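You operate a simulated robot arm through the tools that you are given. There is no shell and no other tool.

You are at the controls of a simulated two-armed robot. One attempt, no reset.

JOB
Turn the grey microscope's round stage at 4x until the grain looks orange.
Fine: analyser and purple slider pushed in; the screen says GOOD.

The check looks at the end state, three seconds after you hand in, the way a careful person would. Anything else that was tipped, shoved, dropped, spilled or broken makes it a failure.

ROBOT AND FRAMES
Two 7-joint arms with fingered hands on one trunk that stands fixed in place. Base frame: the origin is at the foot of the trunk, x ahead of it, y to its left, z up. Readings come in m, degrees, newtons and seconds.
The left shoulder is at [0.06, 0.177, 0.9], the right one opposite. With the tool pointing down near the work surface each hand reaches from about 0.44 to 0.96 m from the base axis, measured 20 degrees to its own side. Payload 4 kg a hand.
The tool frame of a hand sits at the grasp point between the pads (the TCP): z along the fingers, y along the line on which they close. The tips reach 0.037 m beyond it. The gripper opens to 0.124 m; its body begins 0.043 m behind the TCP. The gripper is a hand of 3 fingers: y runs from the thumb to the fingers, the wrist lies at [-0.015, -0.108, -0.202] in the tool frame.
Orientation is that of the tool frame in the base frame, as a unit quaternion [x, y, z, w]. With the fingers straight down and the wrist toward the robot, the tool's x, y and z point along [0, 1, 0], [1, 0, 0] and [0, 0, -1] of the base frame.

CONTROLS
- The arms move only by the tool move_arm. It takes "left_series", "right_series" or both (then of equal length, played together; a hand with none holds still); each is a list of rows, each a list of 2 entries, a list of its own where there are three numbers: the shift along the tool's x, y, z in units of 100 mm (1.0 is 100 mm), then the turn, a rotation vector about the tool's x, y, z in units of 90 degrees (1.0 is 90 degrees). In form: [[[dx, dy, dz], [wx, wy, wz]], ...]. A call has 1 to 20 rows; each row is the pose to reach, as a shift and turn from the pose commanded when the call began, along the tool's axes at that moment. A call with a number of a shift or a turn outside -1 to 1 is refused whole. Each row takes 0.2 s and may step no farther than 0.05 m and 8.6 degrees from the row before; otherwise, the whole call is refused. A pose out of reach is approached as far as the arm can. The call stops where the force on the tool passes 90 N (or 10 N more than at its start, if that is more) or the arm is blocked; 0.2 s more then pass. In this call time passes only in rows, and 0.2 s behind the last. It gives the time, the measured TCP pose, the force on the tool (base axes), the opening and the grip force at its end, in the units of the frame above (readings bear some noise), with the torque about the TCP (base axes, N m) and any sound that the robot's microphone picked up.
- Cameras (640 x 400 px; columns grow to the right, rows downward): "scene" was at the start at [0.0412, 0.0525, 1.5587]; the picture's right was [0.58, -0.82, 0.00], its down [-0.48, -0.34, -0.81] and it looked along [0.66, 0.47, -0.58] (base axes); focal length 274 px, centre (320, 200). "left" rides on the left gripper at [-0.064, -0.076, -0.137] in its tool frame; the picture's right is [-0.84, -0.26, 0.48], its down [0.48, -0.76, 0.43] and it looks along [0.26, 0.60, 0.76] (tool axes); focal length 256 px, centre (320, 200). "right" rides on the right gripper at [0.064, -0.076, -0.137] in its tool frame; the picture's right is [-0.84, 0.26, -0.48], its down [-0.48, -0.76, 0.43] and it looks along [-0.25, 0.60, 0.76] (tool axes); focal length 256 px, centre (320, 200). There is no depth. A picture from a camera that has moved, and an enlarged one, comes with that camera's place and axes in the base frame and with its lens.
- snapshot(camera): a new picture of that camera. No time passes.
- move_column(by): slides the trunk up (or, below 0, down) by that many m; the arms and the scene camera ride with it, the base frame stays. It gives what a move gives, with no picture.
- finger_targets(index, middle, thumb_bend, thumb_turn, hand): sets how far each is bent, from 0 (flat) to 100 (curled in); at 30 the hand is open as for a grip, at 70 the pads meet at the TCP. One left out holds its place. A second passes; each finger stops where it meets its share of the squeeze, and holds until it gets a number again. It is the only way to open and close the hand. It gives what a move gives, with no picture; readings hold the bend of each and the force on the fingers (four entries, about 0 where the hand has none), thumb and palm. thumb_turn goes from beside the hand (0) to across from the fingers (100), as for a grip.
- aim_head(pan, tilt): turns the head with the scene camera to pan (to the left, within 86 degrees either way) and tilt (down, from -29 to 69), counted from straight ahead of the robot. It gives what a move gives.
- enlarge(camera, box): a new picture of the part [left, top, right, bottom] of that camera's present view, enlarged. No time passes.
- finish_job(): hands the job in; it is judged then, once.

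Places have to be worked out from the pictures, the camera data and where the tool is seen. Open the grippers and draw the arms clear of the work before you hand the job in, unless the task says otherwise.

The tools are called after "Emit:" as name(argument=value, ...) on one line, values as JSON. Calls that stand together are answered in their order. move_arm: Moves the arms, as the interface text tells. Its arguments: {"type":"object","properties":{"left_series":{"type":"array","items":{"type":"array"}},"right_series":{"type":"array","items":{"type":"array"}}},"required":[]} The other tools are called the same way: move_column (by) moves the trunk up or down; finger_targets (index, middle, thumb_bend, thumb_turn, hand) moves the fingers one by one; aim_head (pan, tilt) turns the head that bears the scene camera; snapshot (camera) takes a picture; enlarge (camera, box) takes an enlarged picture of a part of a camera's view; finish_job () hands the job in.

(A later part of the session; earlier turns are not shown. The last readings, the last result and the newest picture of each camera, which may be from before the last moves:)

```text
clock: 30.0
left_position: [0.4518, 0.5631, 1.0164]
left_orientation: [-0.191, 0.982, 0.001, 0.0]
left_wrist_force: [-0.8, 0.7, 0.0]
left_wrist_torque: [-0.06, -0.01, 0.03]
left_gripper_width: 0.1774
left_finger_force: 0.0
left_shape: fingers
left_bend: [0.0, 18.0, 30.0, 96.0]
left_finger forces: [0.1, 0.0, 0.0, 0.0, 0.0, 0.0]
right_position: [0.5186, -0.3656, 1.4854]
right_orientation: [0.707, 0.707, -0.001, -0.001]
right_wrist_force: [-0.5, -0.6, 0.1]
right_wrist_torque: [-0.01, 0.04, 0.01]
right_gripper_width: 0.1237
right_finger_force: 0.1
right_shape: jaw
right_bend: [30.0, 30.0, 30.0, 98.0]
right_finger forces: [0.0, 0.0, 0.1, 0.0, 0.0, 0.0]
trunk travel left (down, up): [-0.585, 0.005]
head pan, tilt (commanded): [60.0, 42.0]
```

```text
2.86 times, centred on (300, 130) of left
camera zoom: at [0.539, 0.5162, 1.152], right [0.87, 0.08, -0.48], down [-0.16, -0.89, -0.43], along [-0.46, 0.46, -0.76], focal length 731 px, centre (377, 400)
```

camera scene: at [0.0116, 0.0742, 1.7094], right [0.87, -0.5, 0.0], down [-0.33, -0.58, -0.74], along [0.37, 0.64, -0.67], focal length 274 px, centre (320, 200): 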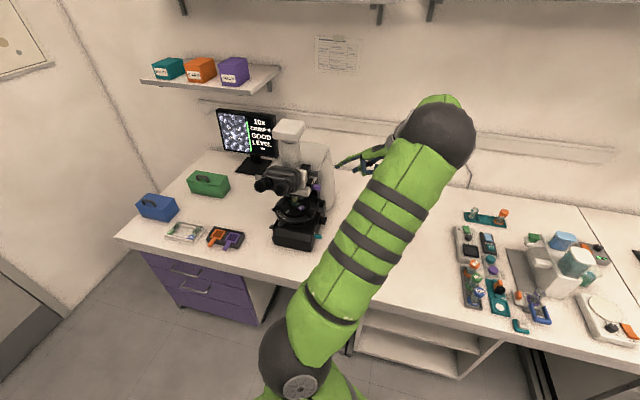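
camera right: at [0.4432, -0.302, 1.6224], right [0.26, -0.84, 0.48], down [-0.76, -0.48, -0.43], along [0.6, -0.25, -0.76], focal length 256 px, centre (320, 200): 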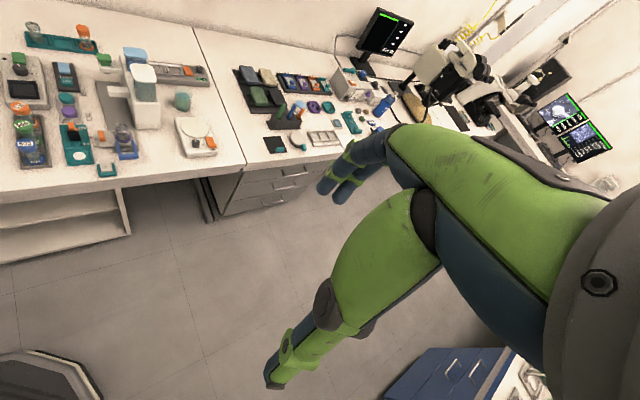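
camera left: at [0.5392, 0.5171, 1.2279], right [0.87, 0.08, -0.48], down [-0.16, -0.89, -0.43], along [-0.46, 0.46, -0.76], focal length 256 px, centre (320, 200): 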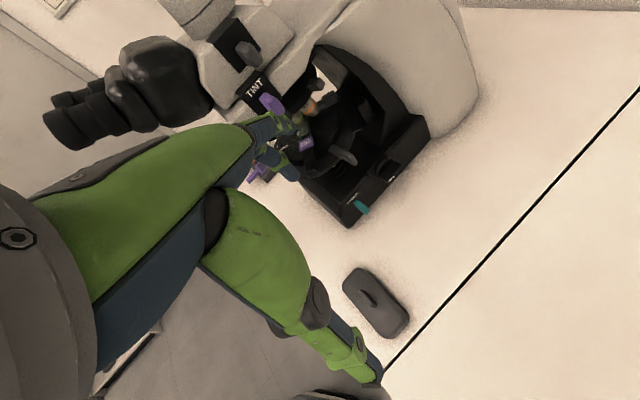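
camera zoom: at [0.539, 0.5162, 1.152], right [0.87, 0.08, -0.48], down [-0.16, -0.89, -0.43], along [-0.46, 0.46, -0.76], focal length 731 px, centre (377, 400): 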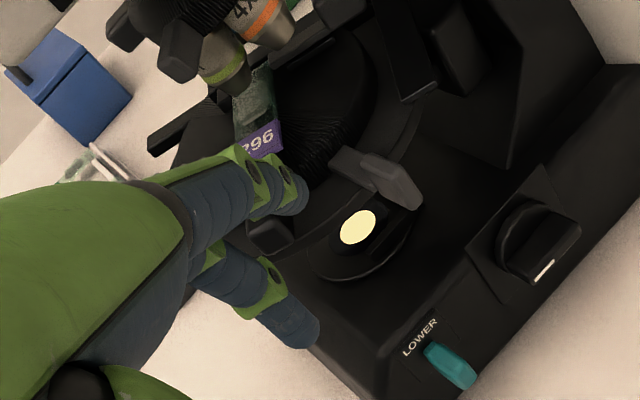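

T1 is confirmed near [0.343, 0.788, 1.016] and T3 near [0.296, 0.835]. I slide the index in along its pointing direction by 0.07 m first and check.

Emit:
move_arm(left_series=[[[0, 0.25, 0], [0, 0, 0]], [[0, 0.5, 0], [0, 0, 0]], [[0, 0.75, 0], [0, 0, 0]]])

Emit:
enlarge(camera="scene", box=[262, 165, 342, 215])

Emit:
enlarge(camera="left", box=[220, 60, 380, 200])

```text
clock: 30.8
left_position: [0.422, 0.6336, 1.0169]
left_orientation: [-0.191, 0.982, 0.0, 0.0]
left_wrist_force: [0.8, -0.4, 0.9]
left_wrist_torque: [0.02, 0.05, 0.03]
left_gripper_width: 0.1775
left_finger_force: 0.1
left_shape: fingers
left_bend: [0.0, 18.0, 30.0, 96.0]
left_finger forces: [0.0, 0.0, 0.0, 0.0, 0.0, 0.0]
right_position: [0.518, -0.3652, 1.4861]
right_orientation: [0.708, 0.707, 0.001, 0.0]
right_wrist_force: [0.1, 0.1, -0.1]
right_wrist_torque: [0.01, -0.02, 0.0]
right_gripper_width: 0.1235
right_finger_force: 0.0
right_shape: jaw
right_bend: [30.0, 30.0, 30.0, 98.0]
right_finger forces: [0.0, 0.0, 0.0, 0.0, 0.1, 0.1]
trunk travel left (down, up): [-0.585, 0.005]
head pan, tilt (commanded): [60.0, 42.0]
```

```text
8.00 times, centred on (302, 190) of scene
camera zoom: at [0.0116, 0.075, 1.7094], right [0.87, -0.5, 0.0], down [-0.33, -0.58, -0.74], along [0.37, 0.64, -0.67], focal length 2195 px, centre (464, 280)
```

zoom: 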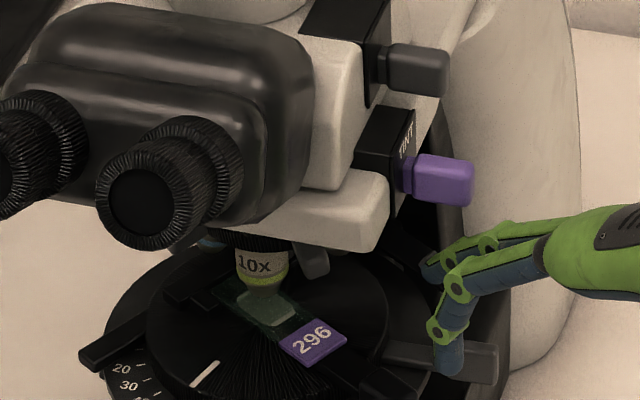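

```text
2.86 times, centred on (300, 130) of left
camera zoom: at [0.5087, 0.586, 1.1528], right [0.87, 0.08, -0.48], down [-0.16, -0.89, -0.43], along [-0.46, 0.46, -0.76], focal length 731 px, centre (377, 400)
```

zoom: 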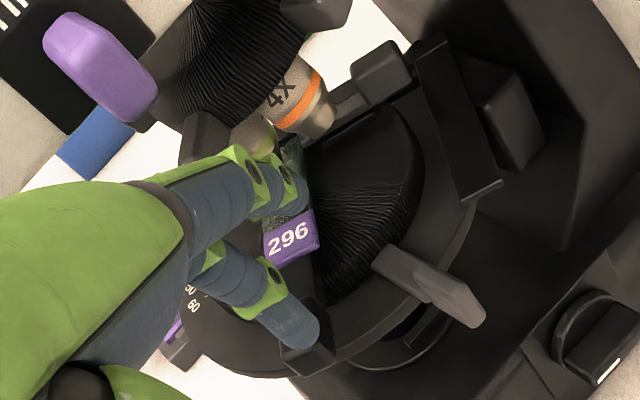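

Clear so far; the index tip is about 4 cm short of the tab level. I move in another 3.6 cm, raising 4 mm for clearance over the stage arm.

Emit:
move_arm(left_series=[[[0, 0.12, -0.04], [0, 0, 0]], [[0, 0.24, -0.04], [0, 0, 0]], [[0, 0.36, -0.04], [0, 0, 0]]])

Emit:
enlarge(camera="scene", box=[270, 175, 334, 215])

Emit:
enlarge(camera="left", box=[240, 60, 340, 140])

```text
clock: 31.6
left_position: [0.4114, 0.6641, 1.0209]
left_orientation: [-0.188, 0.982, -0.001, -0.002]
left_wrist_force: [10.1, -17.7, -15.4]
left_wrist_torque: [0.01, 0.32, -0.36]
left_gripper_width: 0.1725
left_finger_force: 12.8
left_shape: fingers
left_bend: [4.0, 18.0, 30.0, 96.0]
left_finger forces: [23.3, 1.2, 0.0, 0.1, 0.0, 0.0]
right_position: [0.5202, -0.3681, 1.4843]
right_orientation: [0.708, 0.707, 0.0, -0.001]
right_wrist_force: [0.1, -0.2, 0.2]
right_wrist_torque: [-0.02, 0.03, -0.02]
right_gripper_width: 0.1235
right_finger_force: 0.0
right_shape: jaw
right_bend: [30.0, 30.0, 30.0, 98.0]
right_finger forces: [0.1, 0.0, 0.1, 0.0, 0.0, 0.1]
trunk travel left (down, up): [-0.585, 0.005]
head pan, tilt (commanded): [60.0, 42.0]
```

```text
10.00 times, centred on (302, 195) of scene
camera zoom: at [0.0139, 0.0731, 1.7092], right [0.87, -0.5, 0.0], down [-0.34, -0.58, -0.74], along [0.37, 0.64, -0.67], focal length 2744 px, centre (500, 250)
```

zoom: 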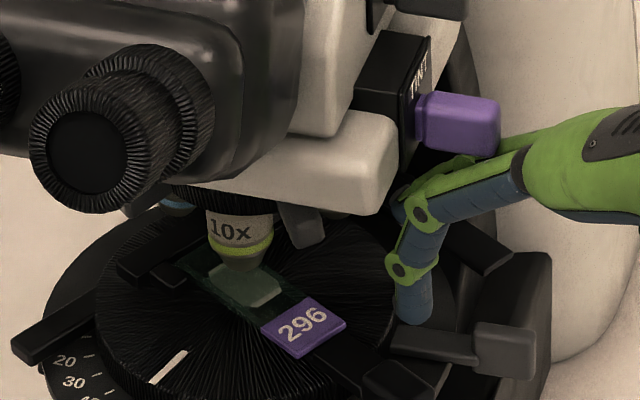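

```text
5.00 times, centred on (290, 100) of left
camera zoom: at [0.4994, 0.6154, 1.1561], right [0.87, 0.07, -0.48], down [-0.17, -0.89, -0.43], along [-0.46, 0.46, -0.76], focal length 1280 px, centre (470, 700)
```

zoom: 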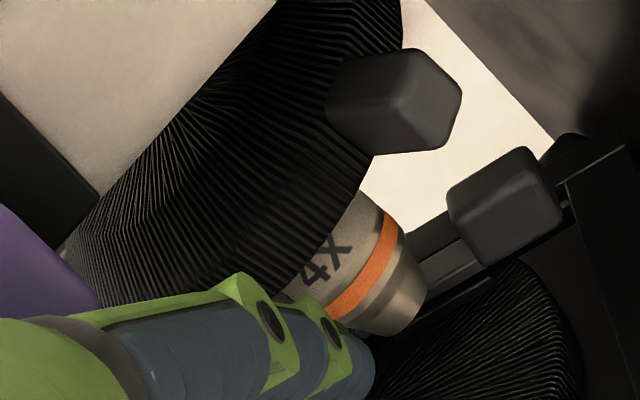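

The index met something hard (about 23 N, pushing it back and down) – it has hit the underside edge of the head by the TINT plate. I back off at once.

Emit:
move_arm(left_series=[[[0, -0.1, 0.02], [0, 0, 0]], [[0, -0.25, 0.04], [0, 0, 0]], [[0, -0.36, 0.04], [0, 0, 0]]])

Emit:
enlarge(camera="scene", box=[262, 150, 358, 220])

Emit:
enlarge(camera="left", box=[220, 60, 380, 200])

```text
clock: 32.4
left_position: [0.4216, 0.6343, 1.0204]
left_orientation: [-0.19, 0.982, 0.0, 0.002]
left_wrist_force: [0.5, 0.2, 0.1]
left_wrist_torque: [0.02, 0.0, 0.01]
left_gripper_width: 0.1779
left_finger_force: 0.0
left_shape: fingers
left_bend: [0.0, 18.0, 30.0, 96.0]
left_finger forces: [0.1, 0.2, 0.1, 0.0, 0.0, 0.0]
right_position: [0.5178, -0.3659, 1.4864]
right_orientation: [0.707, 0.707, 0.0, 0.0]
right_wrist_force: [0.5, 0.0, 0.0]
right_wrist_torque: [-0.02, -0.02, 0.02]
right_gripper_width: 0.1238
right_finger_force: 0.1
right_shape: jaw
right_bend: [30.0, 30.0, 30.0, 98.0]
right_finger forces: [0.0, 0.1, 0.0, 0.0, 0.0, 0.0]
trunk travel left (down, up): [-0.585, 0.005]
head pan, tilt (commanded): [60.0, 42.0]
```

```text
5.71 times, centred on (310, 185) of scene
camera zoom: at [0.0114, 0.074, 1.7095], right [0.87, -0.5, 0.0], down [-0.33, -0.58, -0.74], along [0.37, 0.64, -0.67], focal length 1568 px, centre (377, 286)
```

zoom: 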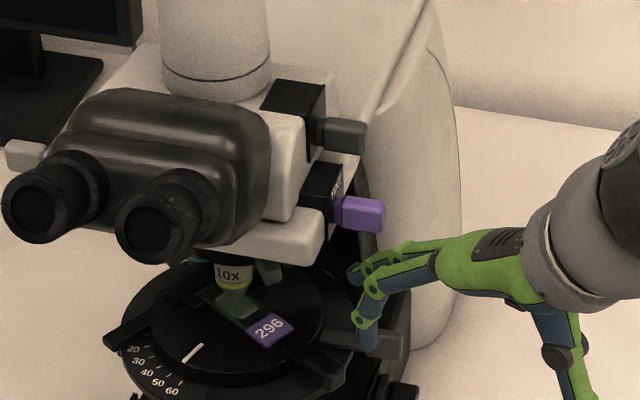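

```text
2.86 times, centred on (300, 130) of left
camera zoom: at [0.5092, 0.5859, 1.1551], right [0.87, 0.08, -0.48], down [-0.16, -0.89, -0.44], along [-0.46, 0.46, -0.76], focal length 731 px, centre (377, 400)
```

zoom: 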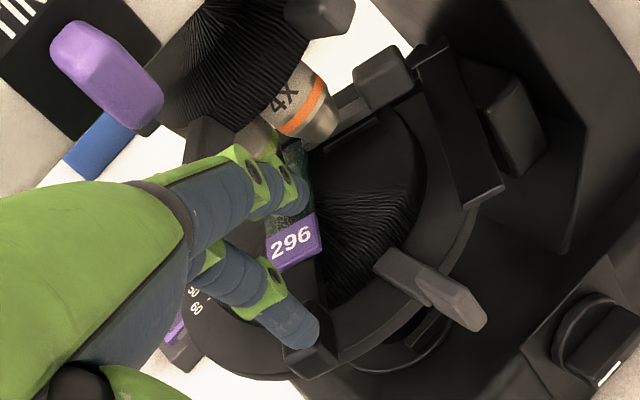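

Re-triangulating all tabs shows a 5-place tilted turret: centre ≈ [0.351, 0.842], tab T1 ≈ [0.349, 0.785, 1.02], T2 ≈ [0.40, 0.812, 1.036], 4x nose ≈ [0.38, 0.807, 1.0] – I had touched the 4x. I need a 72° clockwise turn, with the fingertip on T1's outer end at about [0.371, 0.773, 1.018]; I place it there.

Emit:
move_arm(left_series=[[[0.02, 0.07, -0.02], [0, 0, 0]], [[0.04, 0.14, -0.036], [0, 0, 0]], [[0.054, 0.2, -0.036], [0, 0, 0]]])

Emit:
enlarge(camera="scene", box=[270, 175, 334, 215])

Emit:
enlarge(camera="left", box=[240, 60, 340, 140])

```text
clock: 33.2
left_position: [0.4107, 0.6499, 1.0223]
left_orientation: [-0.19, 0.982, 0.0, -0.001]
left_wrist_force: [1.4, -0.9, -2.6]
left_wrist_torque: [-0.07, -0.01, -0.03]
left_gripper_width: 0.1772
left_finger_force: 1.0
left_shape: fingers
left_bend: [0.0, 18.0, 30.0, 96.0]
left_finger forces: [2.3, 0.1, 0.0, 0.0, 0.1, 0.0]
right_position: [0.5197, -0.3658, 1.4854]
right_orientation: [0.707, 0.707, 0.0, 0.0]
right_wrist_force: [0.6, 0.9, -0.1]
right_wrist_torque: [-0.03, 0.0, 0.0]
right_gripper_width: 0.1234
right_finger_force: 0.0
right_shape: jaw
right_bend: [30.0, 30.0, 30.0, 98.0]
right_finger forces: [0.0, 0.0, 0.1, 0.0, 0.0, 0.0]
trunk travel left (down, up): [-0.585, 0.005]
head pan, tilt (commanded): [60.0, 42.0]
```

```text
10.00 times, centred on (302, 195) of scene
camera zoom: at [0.0119, 0.0741, 1.7094], right [0.87, -0.5, 0.0], down [-0.33, -0.58, -0.74], along [0.37, 0.64, -0.67], focal length 2744 px, centre (500, 250)
```

zoom: 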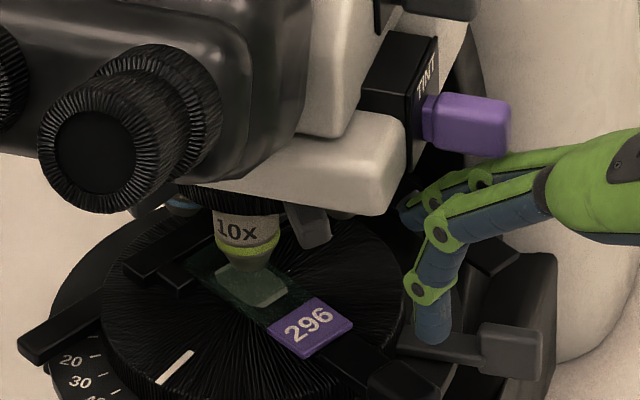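

```text
5.00 times, centred on (290, 100) of left
camera zoom: at [0.4977, 0.6022, 1.158], right [0.87, 0.08, -0.48], down [-0.16, -0.89, -0.43], along [-0.46, 0.46, -0.76], focal length 1280 px, centre (470, 700)
```

zoom: 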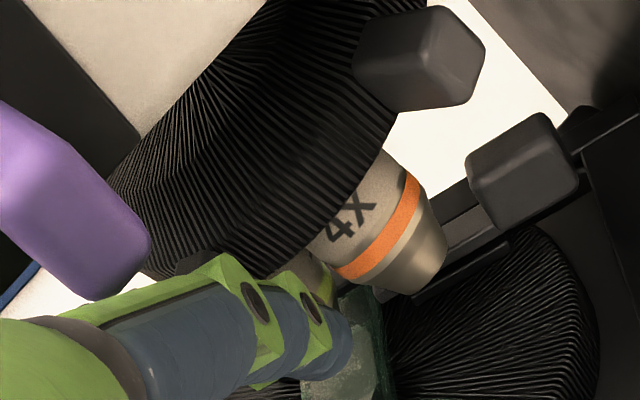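

A light downward force (about 2.6 N) shows what I really touched: the purple grip's underside lies just above the sloping index. I back out and flatten the finger's slope by pitching the hand 16° so it passes well below the purple grip.

Emit:
move_arm(left_series=[[[0, -0.15, 0.05], [0, 0, 0]], [[0, -0.4, 0.05], [0, 0, 0]], [[0, -0.7, 0.05], [0, 0, 0]]])

Emit:
move_arm(left_series=[[[0, 0.01, 0.1], [-0.06, 0, 0]], [[0, 0.02, 0.2], [-0.12, 0, 0]], [[0, 0.03, 0.3], [-0.178, 0, 0]]])

Emit:
enlarge(camera="scene", box=[262, 150, 358, 220])

Emit:
enlarge(camera="left", box=[220, 60, 380, 200])

```text
clock: 34.0
left_position: [0.4375, 0.5838, 1.0177]
left_orientation: [-0.191, 0.982, 0.0, 0.0]
left_wrist_force: [-0.2, -0.7, 0.0]
left_wrist_torque: [-0.01, 0.0, 0.06]
left_gripper_width: 0.1774
left_finger_force: 0.0
left_shape: fingers
left_bend: [0.0, 18.0, 30.0, 96.0]
left_finger forces: [0.1, 0.1, 0.0, 0.0, 0.0, 0.0]
right_position: [0.5195, -0.3668, 1.4855]
right_orientation: [0.707, 0.707, 0.0, 0.0]
right_wrist_force: [-0.5, -0.4, -0.6]
right_wrist_torque: [0.04, -0.01, 0.0]
right_gripper_width: 0.1235
right_finger_force: 0.1
right_shape: jaw
right_bend: [30.0, 30.0, 30.0, 98.0]
right_finger forces: [0.0, 0.0, 0.0, 0.0, 0.0, 0.0]
trunk travel left (down, up): [-0.585, 0.005]
head pan, tilt (commanded): [60.0, 42.0]
```

```text
clock: 34.8
left_position: [0.4347, 0.5888, 0.9876]
left_orientation: [-0.189, 0.972, 0.137, -0.027]
left_wrist_force: [0.0, 0.5, -0.2]
left_wrist_torque: [0.01, 0.05, 0.0]
left_gripper_width: 0.1778
left_finger_force: 0.0
left_shape: fingers
left_bend: [0.0, 18.0, 30.0, 96.0]
left_finger forces: [0.1, 0.0, 0.0, 0.0, 0.0, 0.0]
right_position: [0.5191, -0.367, 1.4858]
right_orientation: [0.707, 0.707, 0.0, 0.0]
right_wrist_force: [0.0, -0.6, -1.3]
right_wrist_torque: [0.03, 0.0, 0.01]
right_gripper_width: 0.1237
right_finger_force: 0.0
right_shape: jaw
right_bend: [30.0, 30.0, 30.0, 98.0]
right_finger forces: [0.0, 0.0, 0.1, 0.0, 0.0, 0.0]
trunk travel left (down, up): [-0.585, 0.005]
head pan, tilt (commanded): [60.0, 42.0]
```

```text
5.71 times, centred on (310, 185) of scene
camera zoom: at [0.0124, 0.0734, 1.7095], right [0.87, -0.5, 0.0], down [-0.33, -0.58, -0.74], along [0.37, 0.64, -0.67], focal length 1568 px, centre (377, 286)
```

zoom: 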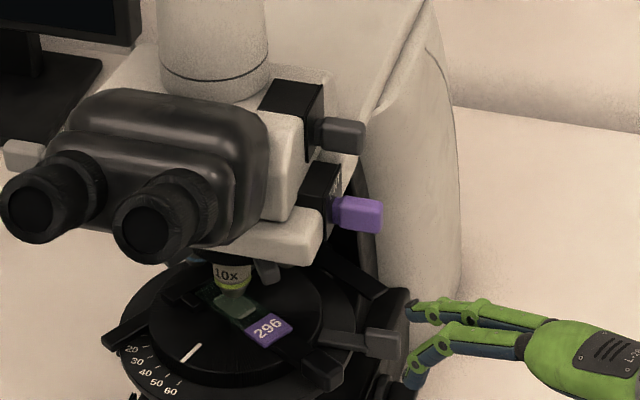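

```text
2.86 times, centred on (300, 130) of left
camera zoom: at [0.536, 0.5081, 1.0954], right [0.82, 0.21, -0.54], down [-0.22, -0.75, -0.63], along [-0.53, 0.63, -0.56], focal length 731 px, centre (377, 400)
```

zoom: 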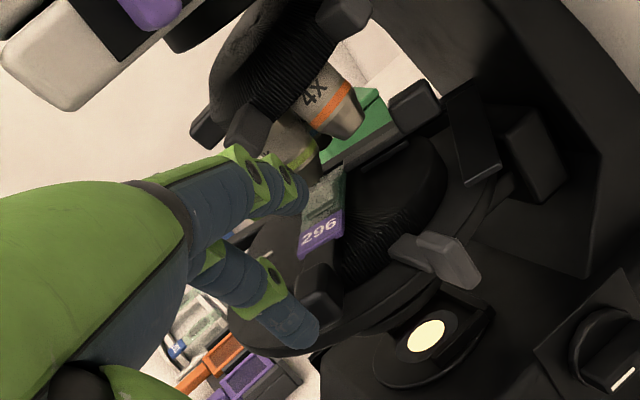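

With the hand pitched, the index now slopes only 15° and its tip is near [0.398, 0.706, 1.017]; the space under the head is wide. I slide the tip to [0.371, 0.778, 1.018], just right of tab T1.

Emit:
move_arm(left_series=[[[0, 0.2, 0.05], [0, 0, 0]], [[0, 0.4, 0.1], [0, 0, 0]], [[-0.01, 0.55, 0.15], [0, 0, 0]], [[-0.02, 0.68, 0.18], [0, 0, 0]]])

Emit:
enlarge(camera="scene", box=[270, 175, 334, 215])

Emit:
enlarge(camera="left", box=[220, 60, 380, 200])

```text
clock: 35.8
left_position: [0.4098, 0.6547, 0.9903]
left_orientation: [-0.189, 0.972, 0.136, -0.028]
left_wrist_force: [-0.3, 0.4, 0.6]
left_wrist_torque: [0.0, 0.01, -0.01]
left_gripper_width: 0.1775
left_finger_force: 0.1
left_shape: fingers
left_bend: [0.0, 18.0, 30.0, 96.0]
left_finger forces: [0.1, 0.1, 0.1, 0.1, 0.1, 0.0]
right_position: [0.5176, -0.3658, 1.4858]
right_orientation: [0.707, 0.707, 0.0, 0.0]
right_wrist_force: [-0.9, -0.4, -1.3]
right_wrist_torque: [0.03, 0.0, -0.01]
right_gripper_width: 0.1238
right_finger_force: 0.1
right_shape: jaw
right_bend: [30.0, 30.0, 30.0, 98.0]
right_finger forces: [0.0, 0.1, 0.1, 0.0, 0.1, 0.1]
trunk travel left (down, up): [-0.585, 0.005]
head pan, tilt (commanded): [60.0, 42.0]
```

```text
10.00 times, centred on (302, 195) of scene
camera zoom: at [0.0114, 0.0743, 1.7094], right [0.87, -0.5, 0.0], down [-0.33, -0.58, -0.74], along [0.37, 0.64, -0.67], focal length 2744 px, centre (500, 250)
```

zoom: 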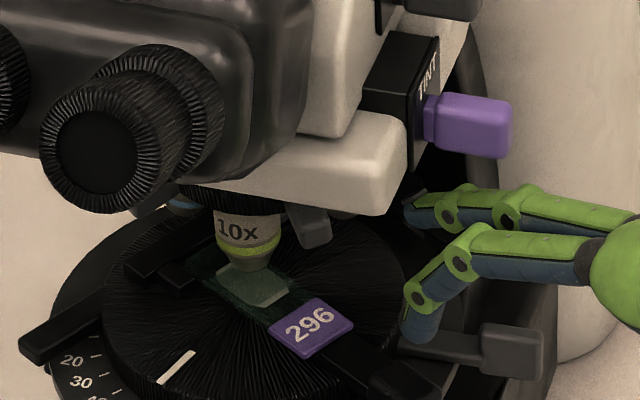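

```text
2.86 times, centred on (300, 130) of left
camera zoom: at [0.5099, 0.5741, 1.0989], right [0.82, 0.21, -0.53], down [-0.22, -0.75, -0.63], along [-0.53, 0.63, -0.57], focal length 731 px, centre (377, 400)
```

zoom: 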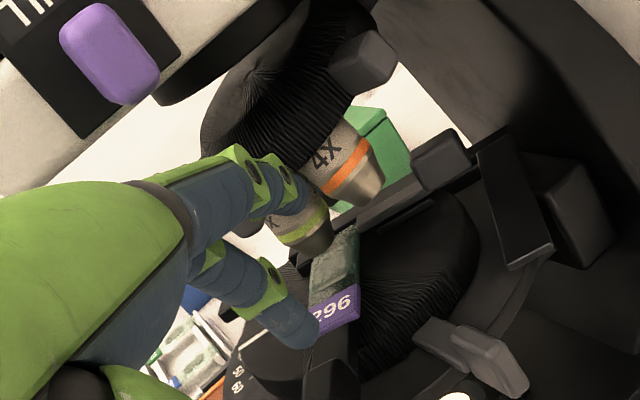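

No contact now and the tip (≈[0.373, 0.772, 1.019]) is beside T1 (≈[0.340, 0.787]). I start the clockwise push along an arc about the turret centre, in small steps.

Emit:
move_arm(left_series=[[[0.08, 0.1, 0.03], [0, 0, 0]], [[0.13, 0.115, 0.033], [0, 0, 0]], [[0.18, 0.13, 0.04], [0, 0, 0]], [[0.23, 0.15, 0.044], [0, 0, 0]]])

Emit:
enlarge(camera="scene", box=[270, 175, 334, 215])

Emit:
enlarge(camera="left", box=[220, 60, 380, 200])

```text
clock: 36.8
left_position: [0.3834, 0.6586, 0.988]
left_orientation: [-0.189, 0.972, 0.136, -0.026]
left_wrist_force: [-0.1, 0.0, -0.3]
left_wrist_torque: [-0.01, 0.04, 0.03]
left_gripper_width: 0.1775
left_finger_force: 0.0
left_shape: fingers
left_bend: [0.0, 18.0, 30.0, 96.0]
left_finger forces: [0.0, 0.0, 0.0, 0.0, 0.1, 0.0]
right_position: [0.5178, -0.3661, 1.4857]
right_orientation: [0.706, 0.708, 0.0, 0.001]
right_wrist_force: [0.1, 0.5, 0.5]
right_wrist_torque: [-0.02, -0.01, -0.01]
right_gripper_width: 0.1234
right_finger_force: 0.0
right_shape: jaw
right_bend: [30.0, 30.0, 30.0, 98.0]
right_finger forces: [0.1, 0.0, 0.1, 0.0, 0.0, 0.1]
trunk travel left (down, up): [-0.585, 0.005]
head pan, tilt (commanded): [60.0, 42.0]
```

```text
10.00 times, centred on (302, 195) of scene
camera zoom: at [0.0115, 0.074, 1.7095], right [0.87, -0.5, 0.0], down [-0.33, -0.58, -0.74], along [0.37, 0.64, -0.67], focal length 2744 px, centre (500, 250)
```

zoom: 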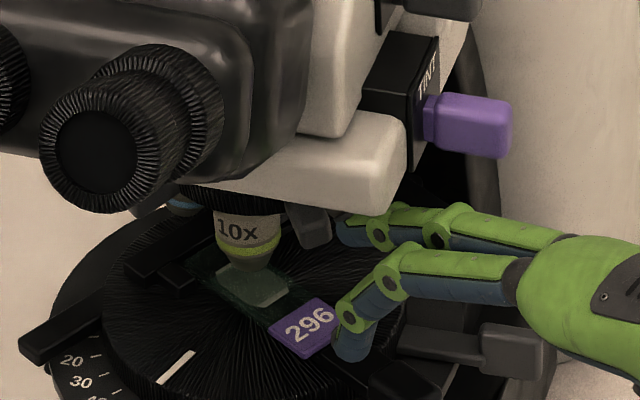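

```text
2.86 times, centred on (300, 130) of left
camera zoom: at [0.4838, 0.5791, 1.0977], right [0.82, 0.21, -0.53], down [-0.22, -0.75, -0.63], along [-0.53, 0.63, -0.57], focal length 731 px, centre (377, 400)
```

zoom: 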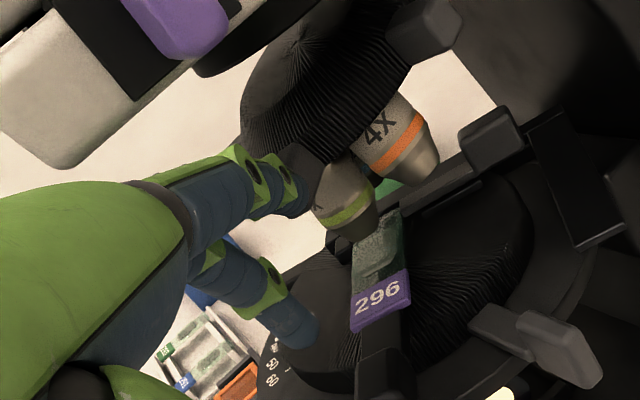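

The fingertip is right next to T1's right edge, still no force. I continue the arc a little further.

Emit:
move_arm(left_series=[[[0.05, 0.02, 0.005], [0, 0, 0]], [[0.095, 0.04, 0.01], [0, 0, 0]]])

Emit:
enlarge(camera="scene", box=[270, 175, 334, 215])

Emit:
enlarge(camera="left", box=[220, 60, 380, 200])

```text
clock: 37.4
left_position: [0.3736, 0.6611, 0.9892]
left_orientation: [-0.188, 0.972, 0.137, -0.026]
left_wrist_force: [0.3, 0.6, 0.8]
left_wrist_torque: [0.01, -0.03, -0.02]
left_gripper_width: 0.1777
left_finger_force: 0.0
left_shape: fingers
left_bend: [0.0, 18.0, 30.0, 96.0]
left_finger forces: [0.0, 0.1, 0.0, 0.1, 0.0, 0.0]
right_position: [0.5179, -0.3664, 1.486]
right_orientation: [0.707, 0.707, 0.0, -0.001]
right_wrist_force: [-0.5, -0.4, 0.5]
right_wrist_torque: [-0.02, -0.01, -0.03]
right_gripper_width: 0.1238
right_finger_force: 0.1
right_shape: jaw
right_bend: [30.0, 30.0, 30.0, 98.0]
right_finger forces: [0.1, 0.0, 0.1, 0.1, 0.0, 0.1]
trunk travel left (down, up): [-0.585, 0.005]
head pan, tilt (commanded): [60.0, 42.0]
```

```text
10.00 times, centred on (302, 195) of scene
camera zoom: at [0.0116, 0.0741, 1.7094], right [0.87, -0.5, 0.0], down [-0.33, -0.58, -0.74], along [0.37, 0.64, -0.67], focal length 2744 px, centre (500, 250)
```

zoom: 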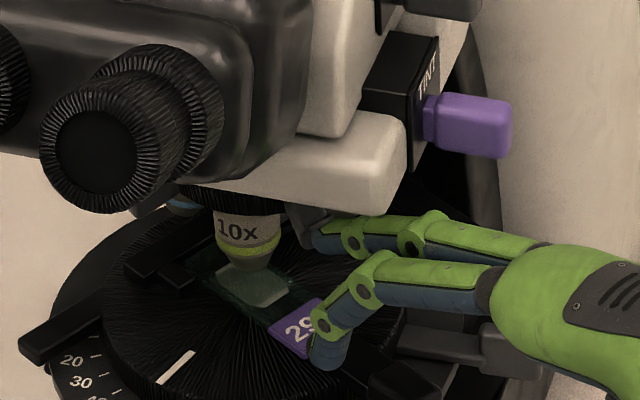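

```text
2.86 times, centred on (300, 130) of left
camera zoom: at [0.4735, 0.5795, 1.0977], right [0.82, 0.21, -0.53], down [-0.22, -0.75, -0.63], along [-0.53, 0.63, -0.57], focal length 731 px, centre (377, 400)
```

zoom: 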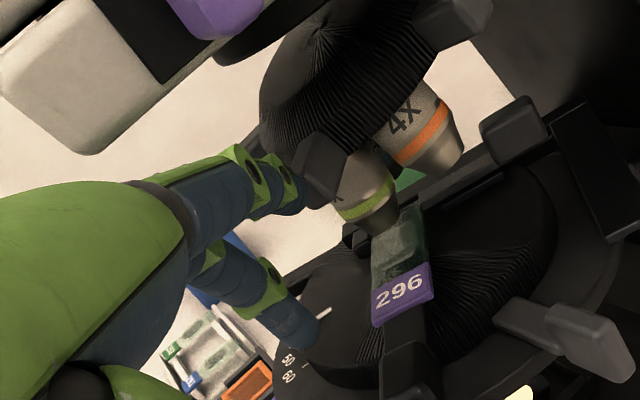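

The tip has passed just in front of T1's outer end (its left-camera image lies short of the tab), so it must go about 1 cm deeper. I move back right, deeper, and push again.

Emit:
move_arm(left_series=[[[-0.26, -0.1, -0.03], [0, 0, 0]], [[-0.27, -0.02, 0.0], [0, 0, 0]], [[-0.2, 0.016, 0.004], [0, 0, 0]], [[-0.15, 0.035, 0.01], [0, 0, 0]]])

Emit:
enlarge(camera="scene", box=[270, 175, 334, 215])

Emit:
enlarge(camera="left", box=[220, 60, 380, 200])

```text
clock: 38.4
left_position: [0.3862, 0.6687, 0.9878]
left_orientation: [-0.189, 0.972, 0.137, -0.027]
left_wrist_force: [-0.2, 0.2, 0.2]
left_wrist_torque: [-0.03, 0.02, -0.02]
left_gripper_width: 0.1778
left_finger_force: 0.1
left_shape: fingers
left_bend: [0.0, 18.0, 30.0, 96.0]
left_finger forces: [0.1, 0.0, 0.1, 0.0, 0.0, 0.0]
right_position: [0.5176, -0.3652, 1.4855]
right_orientation: [0.707, 0.707, 0.0, 0.001]
right_wrist_force: [-0.3, 0.9, 0.1]
right_wrist_torque: [0.05, 0.0, 0.0]
right_gripper_width: 0.1233
right_finger_force: 0.1
right_shape: jaw
right_bend: [30.0, 30.0, 30.0, 98.0]
right_finger forces: [0.0, 0.1, 0.0, 0.0, 0.0, 0.0]
trunk travel left (down, up): [-0.585, 0.005]
head pan, tilt (commanded): [60.0, 42.0]
```

```text
10.00 times, centred on (302, 195) of scene
camera zoom: at [0.0114, 0.0743, 1.7094], right [0.87, -0.5, 0.0], down [-0.33, -0.58, -0.74], along [0.37, 0.64, -0.67], focal length 2744 px, centre (500, 250)
```

zoom: 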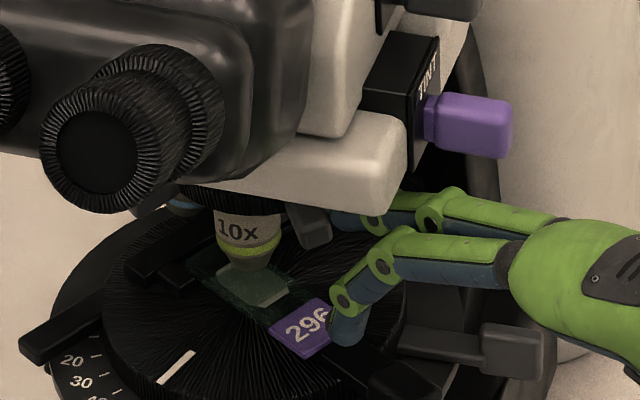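

```text
2.86 times, centred on (300, 130) of left
camera zoom: at [0.4859, 0.5885, 1.0973], right [0.82, 0.21, -0.53], down [-0.22, -0.75, -0.63], along [-0.53, 0.63, -0.57], focal length 731 px, centre (377, 400)
```

zoom: 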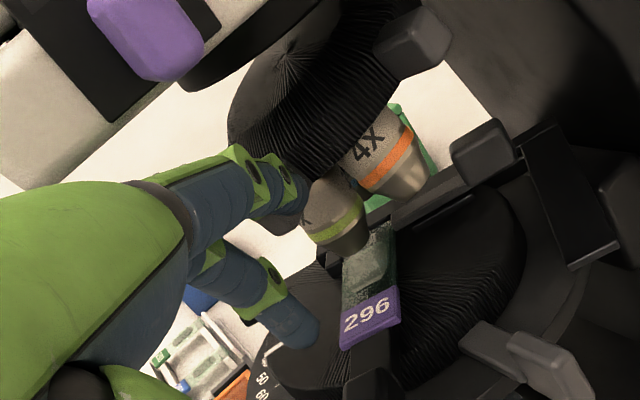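

Now the fingertip is clearly right of T1 and deep enough. I push left along the arc to about 18°.

Emit:
move_arm(left_series=[[[0.045, 0.015, 0.005], [0, 0, 0]], [[0.09, 0.033, 0.01], [0, 0, 0]], [[0.139, 0.051, 0.015], [0, 0, 0]]])

Emit:
enlarge(camera="scene", box=[270, 175, 334, 215])

Emit:
enlarge(camera="left", box=[220, 60, 380, 200])

```text
clock: 39.2
left_position: [0.3703, 0.6683, 0.9887]
left_orientation: [-0.189, 0.972, 0.136, -0.026]
left_wrist_force: [0.3, -0.4, 0.8]
left_wrist_torque: [0.0, -0.01, -0.04]
left_gripper_width: 0.1773
left_finger_force: 0.4
left_shape: fingers
left_bend: [0.0, 18.0, 30.0, 96.0]
left_finger forces: [0.7, 0.0, 0.0, 0.0, 0.1, 0.0]
right_position: [0.5186, -0.3674, 1.4853]
right_orientation: [0.707, 0.708, 0.0, 0.0]
right_wrist_force: [0.3, 0.3, 0.4]
right_wrist_torque: [0.0, 0.01, 0.0]
right_gripper_width: 0.1238
right_finger_force: 0.0
right_shape: jaw
right_bend: [30.0, 30.0, 30.0, 98.0]
right_finger forces: [0.1, 0.0, 0.0, 0.1, 0.0, 0.0]
trunk travel left (down, up): [-0.585, 0.005]
head pan, tilt (commanded): [60.0, 42.0]
```

```text
10.00 times, centred on (302, 195) of scene
camera zoom: at [0.0116, 0.0742, 1.7094], right [0.87, -0.5, 0.0], down [-0.33, -0.58, -0.74], along [0.37, 0.64, -0.67], focal length 2744 px, centre (500, 250)
```

zoom: 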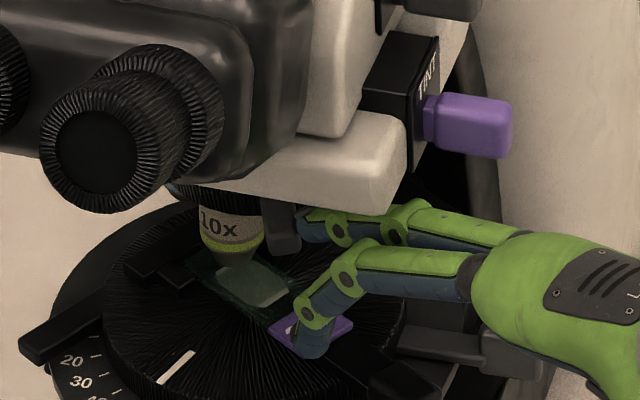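

```text
2.86 times, centred on (300, 130) of left
camera zoom: at [0.4712, 0.5886, 1.0976], right [0.82, 0.21, -0.53], down [-0.22, -0.75, -0.63], along [-0.53, 0.63, -0.57], focal length 731 px, centre (377, 400)
```

zoom: 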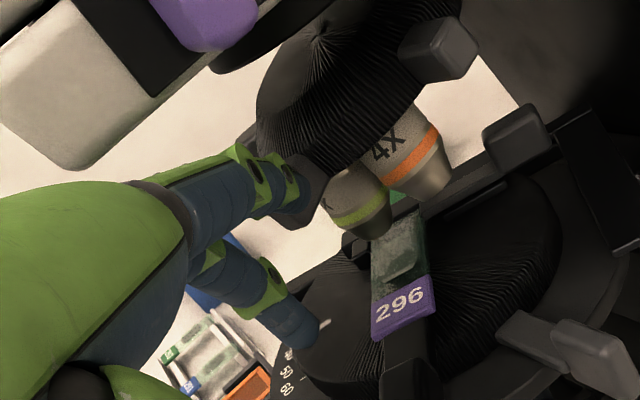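

The turret is turning: the 10x has moved left with only 0.7 N. I continue the arc to about 36–45°.

Emit:
move_arm(left_series=[[[0.05, 0.04, 0.012], [0, 0, 0]], [[0.1, 0.085, 0.025], [0, 0, 0]], [[0.148, 0.134, 0.038], [0, 0, 0]], [[0.2, 0.215, 0.06], [0, 0, 0]]])

Emit:
enlarge(camera="scene", box=[262, 170, 342, 220])

Emit:
enlarge(camera="left", box=[220, 60, 380, 200])

Emit:
enlarge(camera="scene", box=[210, 100, 290, 160])

```text
clock: 40.2
left_position: [0.3439, 0.6841, 0.988]
left_orientation: [-0.189, 0.972, 0.136, -0.027]
left_wrist_force: [0.1, 0.3, 0.1]
left_wrist_torque: [-0.01, -0.02, 0.02]
left_gripper_width: 0.1775
left_finger_force: 0.5
left_shape: fingers
left_bend: [0.0, 18.0, 30.0, 96.0]
left_finger forces: [0.0, 0.0, 0.0, 0.0, 0.0, 0.1]
right_position: [0.5194, -0.3644, 1.4868]
right_orientation: [0.707, 0.707, 0.0, 0.0]
right_wrist_force: [0.1, 0.1, 0.1]
right_wrist_torque: [-0.01, -0.01, -0.02]
right_gripper_width: 0.1239
right_finger_force: 0.1
right_shape: jaw
right_bend: [30.0, 30.0, 30.0, 98.0]
right_finger forces: [0.0, 0.1, 0.0, 0.0, 0.1, 0.0]
trunk travel left (down, up): [-0.585, 0.005]
head pan, tilt (commanded): [60.0, 42.0]
```

```text
8.00 times, centred on (302, 195) of scene
camera zoom: at [0.0115, 0.0744, 1.7094], right [0.87, -0.5, 0.0], down [-0.33, -0.58, -0.74], along [0.37, 0.64, -0.67], focal length 2195 px, centre (464, 240)
```

zoom: 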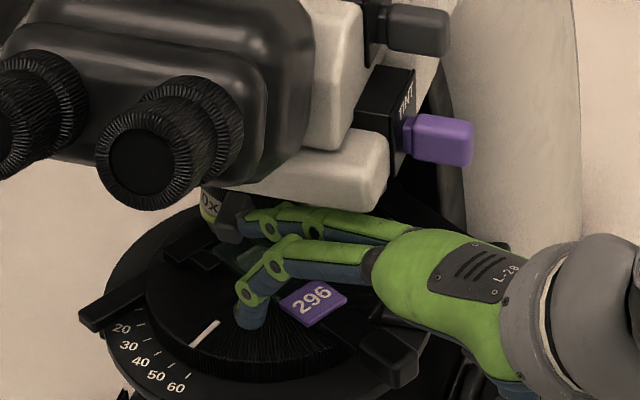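

```text
2.86 times, centred on (300, 130) of left
camera zoom: at [0.4448, 0.6022, 1.0971], right [0.82, 0.21, -0.53], down [-0.22, -0.75, -0.63], along [-0.53, 0.63, -0.57], focal length 731 px, centre (377, 400)
```

zoom: 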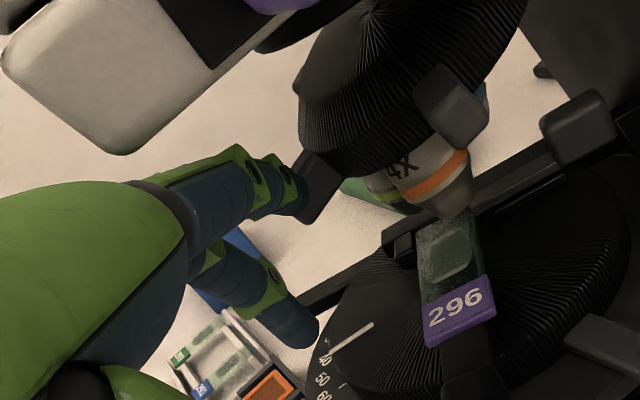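

```text
6.67 times, centred on (250, 130) of scene
camera zoom: at [0.0115, 0.0744, 1.7094], right [0.87, -0.5, 0.0], down [-0.33, -0.58, -0.74], along [0.37, 0.64, -0.67], focal length 1829 px, centre (787, 667)
```

zoom: 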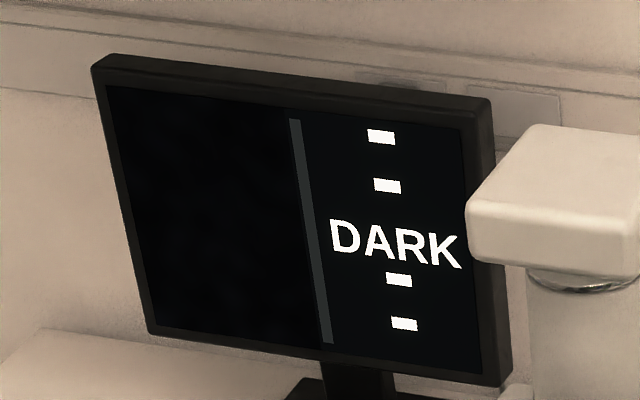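

The screen reads DARK between positions, and the 4x is coming round; the turret has turned about 45°. I continue toward 63°.

Emit:
move_arm(left_series=[[[0.025, 0.045, 0.013], [0, 0, 0]], [[0.045, 0.09, 0.027], [0, 0, 0]], [[0.056, 0.14, 0.041], [0, 0, 0]], [[0.065, 0.185, 0.055], [0, 0, 0]]])

Emit:
enlarge(camera="scene", box=[262, 170, 342, 220])

Emit:
enlarge(camera="left", box=[220, 60, 380, 200])

Emit:
enlarge(camera="scene", box=[210, 100, 290, 160])

```text
clock: 41.2
left_position: [0.3311, 0.6979, 0.9875]
left_orientation: [-0.189, 0.972, 0.137, -0.027]
left_wrist_force: [0.6, 1.2, -0.1]
left_wrist_torque: [-0.02, -0.04, 0.0]
left_gripper_width: 0.1775
left_finger_force: 0.0
left_shape: fingers
left_bend: [0.0, 18.0, 30.0, 96.0]
left_finger forces: [0.0, 0.0, 0.0, 0.0, 0.0, 0.0]
right_position: [0.5175, -0.3655, 1.4863]
right_orientation: [0.707, 0.707, 0.0, 0.0]
right_wrist_force: [0.7, 0.7, -0.7]
right_wrist_torque: [-0.02, 0.0, 0.0]
right_gripper_width: 0.1236
right_finger_force: 0.0
right_shape: jaw
right_bend: [30.0, 30.0, 30.0, 98.0]
right_finger forces: [0.0, 0.0, 0.1, 0.0, 0.0, 0.1]
trunk travel left (down, up): [-0.585, 0.005]
head pan, tilt (commanded): [60.0, 42.0]
```

```text
8.00 times, centred on (302, 195) of scene
camera zoom: at [0.0116, 0.0743, 1.7094], right [0.87, -0.5, 0.0], down [-0.33, -0.58, -0.74], along [0.37, 0.64, -0.67], focal length 2195 px, centre (464, 240)
```

zoom: 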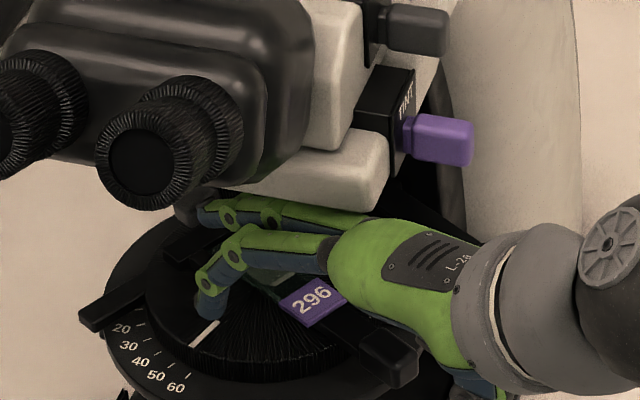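

```text
2.86 times, centred on (300, 130) of left
camera zoom: at [0.4317, 0.6179, 1.0969], right [0.82, 0.21, -0.53], down [-0.22, -0.75, -0.63], along [-0.53, 0.63, -0.57], focal length 731 px, centre (377, 400)
```

zoom: 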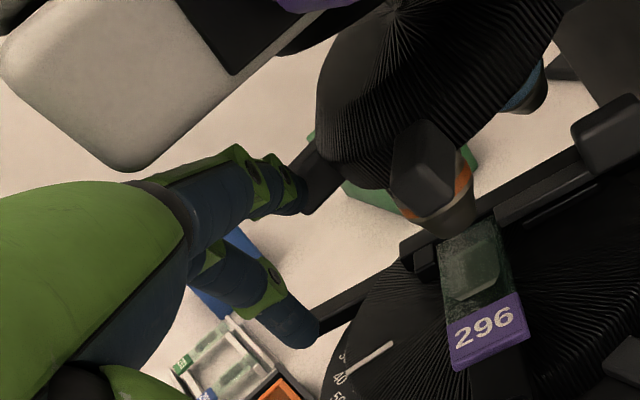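

```text
6.67 times, centred on (250, 130) of scene
camera zoom: at [0.0116, 0.0743, 1.7094], right [0.87, -0.5, 0.0], down [-0.33, -0.58, -0.74], along [0.37, 0.64, -0.67], focal length 1829 px, centre (787, 667)
```

zoom: 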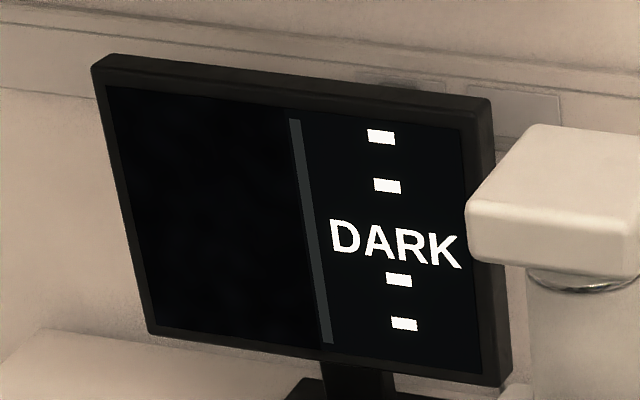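

Almost there: the 4x is close to the light path. I push the last ~10° in small steps and watch the screen.

Emit:
move_arm(left_series=[[[0.005, 0.03, 0.009], [0, 0, 0]], [[0.01, 0.06, 0.018], [0, 0, 0]]])

Emit:
enlarge(camera="scene", box=[210, 100, 340, 220])

Emit:
enlarge(camera="left", box=[220, 60, 380, 200])

```text
clock: 41.8
left_position: [0.3272, 0.7015, 0.9871]
left_orientation: [-0.188, 0.972, 0.135, -0.028]
left_wrist_force: [-0.6, -13.6, -9.8]
left_wrist_torque: [1.0, 0.03, -0.14]
left_gripper_width: 0.1775
left_finger_force: 8.5
left_shape: fingers
left_bend: [0.0, 18.0, 30.0, 96.0]
left_finger forces: [0.1, 0.1, 0.0, 0.1, 0.0, 15.9]
right_position: [0.5175, -0.3662, 1.4846]
right_orientation: [0.707, 0.707, 0.0, 0.0]
right_wrist_force: [0.4, -0.5, 0.1]
right_wrist_torque: [-0.01, 0.0, 0.0]
right_gripper_width: 0.1233
right_finger_force: 0.1
right_shape: jaw
right_bend: [30.0, 30.0, 30.0, 98.0]
right_finger forces: [0.1, 0.0, 0.1, 0.0, 0.0, 0.0]
trunk travel left (down, up): [-0.585, 0.005]
head pan, tilt (commanded): [60.0, 42.0]
```

```text
3.33 times, centred on (275, 160) of scene
camera zoom: at [0.0118, 0.0732, 1.7093], right [0.87, -0.5, 0.0], down [-0.33, -0.58, -0.74], along [0.37, 0.64, -0.67], focal length 914 px, centre (470, 333)
```

zoom: 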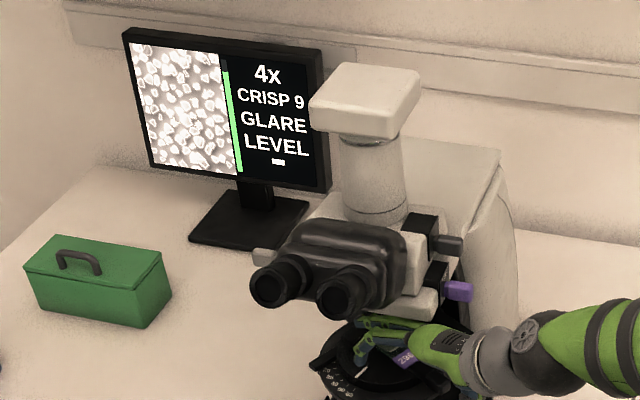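

```text
2.86 times, centred on (300, 130) of left
camera zoom: at [0.4285, 0.6217, 1.0956], right [0.82, 0.21, -0.54], down [-0.22, -0.75, -0.62], along [-0.53, 0.63, -0.57], focal length 731 px, centre (377, 400)
```

zoom: 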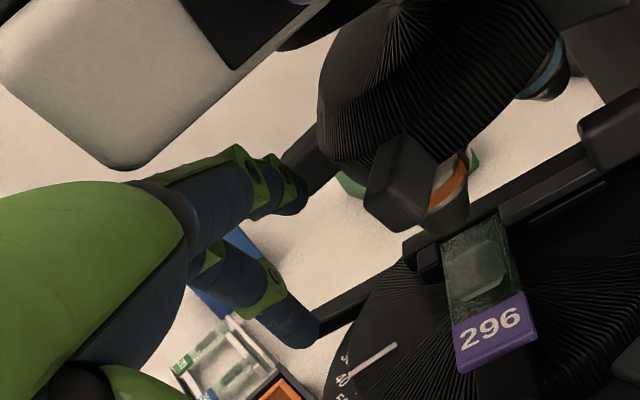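

The turret clicked in: the screen now says "4x / CRISP 9 / GLARE / LEVEL". But the palm is pressing the microscope with about 16 N, so I pull straight back at once.

Emit:
move_arm(left_series=[[[0, -0.1, -0.03], [0, 0, 0]], [[0, -0.3, -0.085], [0, 0, 0]], [[0, -0.6, -0.17], [0, 0, 0]]])

Emit:
enlarge(camera="scene", box=[210, 100, 290, 160])

Emit:
enlarge(camera="scene", box=[250, 150, 346, 220])

Emit:
enlarge(camera="left", box=[220, 60, 380, 200])

```text
clock: 42.6
left_position: [0.3511, 0.6448, 0.99]
left_orientation: [-0.188, 0.972, 0.138, -0.027]
left_wrist_force: [0.4, -0.9, 1.1]
left_wrist_torque: [0.01, 0.02, -0.01]
left_gripper_width: 0.1777
left_finger_force: 0.0
left_shape: fingers
left_bend: [0.0, 18.0, 30.0, 96.0]
left_finger forces: [0.0, 0.0, 0.0, 0.1, 0.0, 0.0]
right_position: [0.5183, -0.3673, 1.485]
right_orientation: [0.707, 0.708, 0.0, -0.001]
right_wrist_force: [-0.1, -1.0, 0.0]
right_wrist_torque: [0.03, -0.02, 0.01]
right_gripper_width: 0.1237
right_finger_force: 0.0
right_shape: jaw
right_bend: [30.0, 30.0, 30.0, 98.0]
right_finger forces: [0.0, 0.0, 0.0, 0.1, 0.0, 0.1]
trunk travel left (down, up): [-0.585, 0.005]
head pan, tilt (commanded): [60.0, 42.0]
```

```text
6.67 times, centred on (250, 130) of scene
camera zoom: at [0.0117, 0.0728, 1.7095], right [0.87, -0.5, 0.0], down [-0.33, -0.58, -0.74], along [0.37, 0.64, -0.67], focal length 1829 px, centre (787, 667)
```

zoom: 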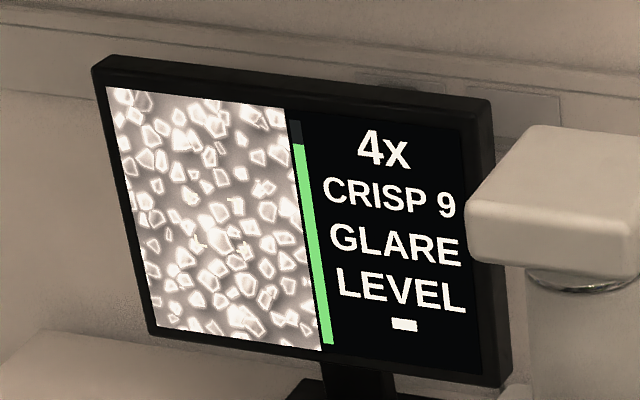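

```text
5.71 times, centred on (298, 185) of scene
camera zoom: at [0.0117, 0.0728, 1.7095], right [0.87, -0.5, 0.0], down [-0.33, -0.58, -0.74], along [0.37, 0.64, -0.67], focal length 1568 px, centre (446, 286)
```

zoom: 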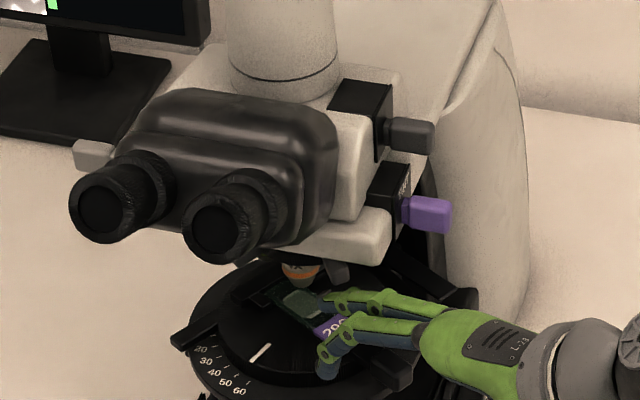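

```text
2.86 times, centred on (300, 130) of left
camera zoom: at [0.4514, 0.5641, 1.0984], right [0.82, 0.21, -0.53], down [-0.22, -0.75, -0.63], along [-0.53, 0.63, -0.57], focal length 731 px, centre (377, 400)
```

zoom: 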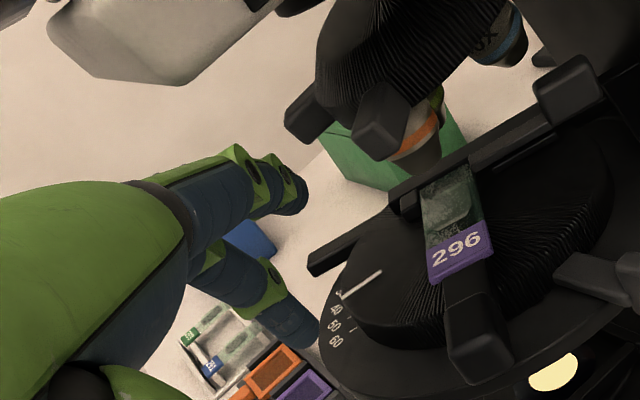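

4x is in place and crisp, with GLARE and still no colour. I'll look closely at the LOWER slider and the knobs on the base before deciding what else is out.

Emit:
enlarge(camera="scene", box=[300, 205, 340, 250])

Emit:
snapshot(camera="left")

Emit:
enlarge(camera="scene", box=[262, 215, 302, 255])

```text
8.89 times, centred on (320, 228) of scene
camera zoom: at [0.0117, 0.0728, 1.7095], right [0.87, -0.5, 0.0], down [-0.33, -0.58, -0.74], along [0.37, 0.64, -0.67], focal length 2439 px, centre (320, -44)
```

zoom: 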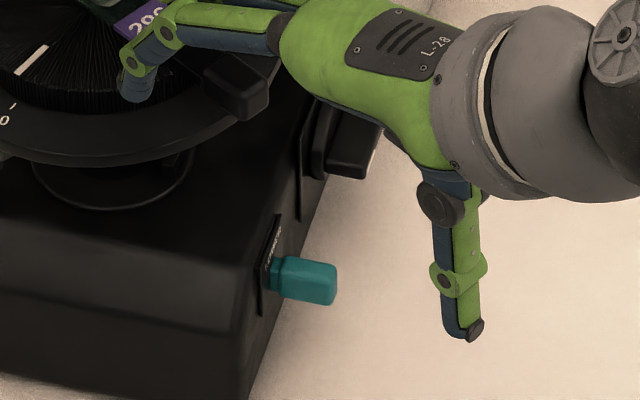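

```text
taken
camera left: at [0.4514, 0.5641, 1.0984], right [0.82, 0.21, -0.53], down [-0.22, -0.75, -0.63], along [-0.53, 0.63, -0.57], focal length 256 px, centre (320, 200)
```

left: 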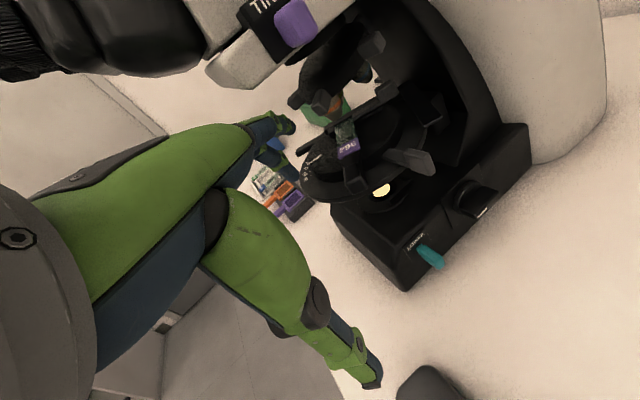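

```text
10.00 times, centred on (282, 235) of scene
camera zoom: at [0.0117, 0.0728, 1.7095], right [0.87, -0.5, 0.0], down [-0.33, -0.58, -0.74], along [0.37, 0.64, -0.67], focal length 2744 px, centre (700, -150)
```

zoom: 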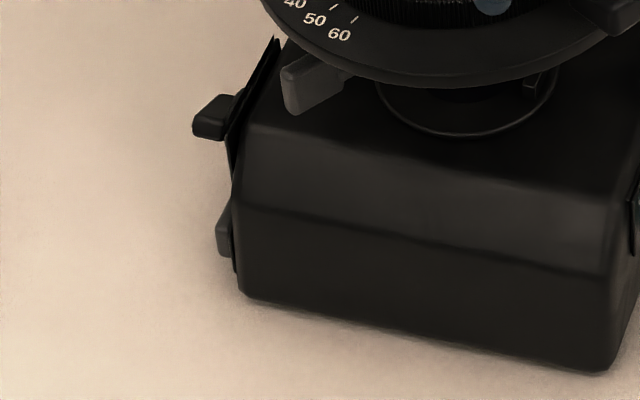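

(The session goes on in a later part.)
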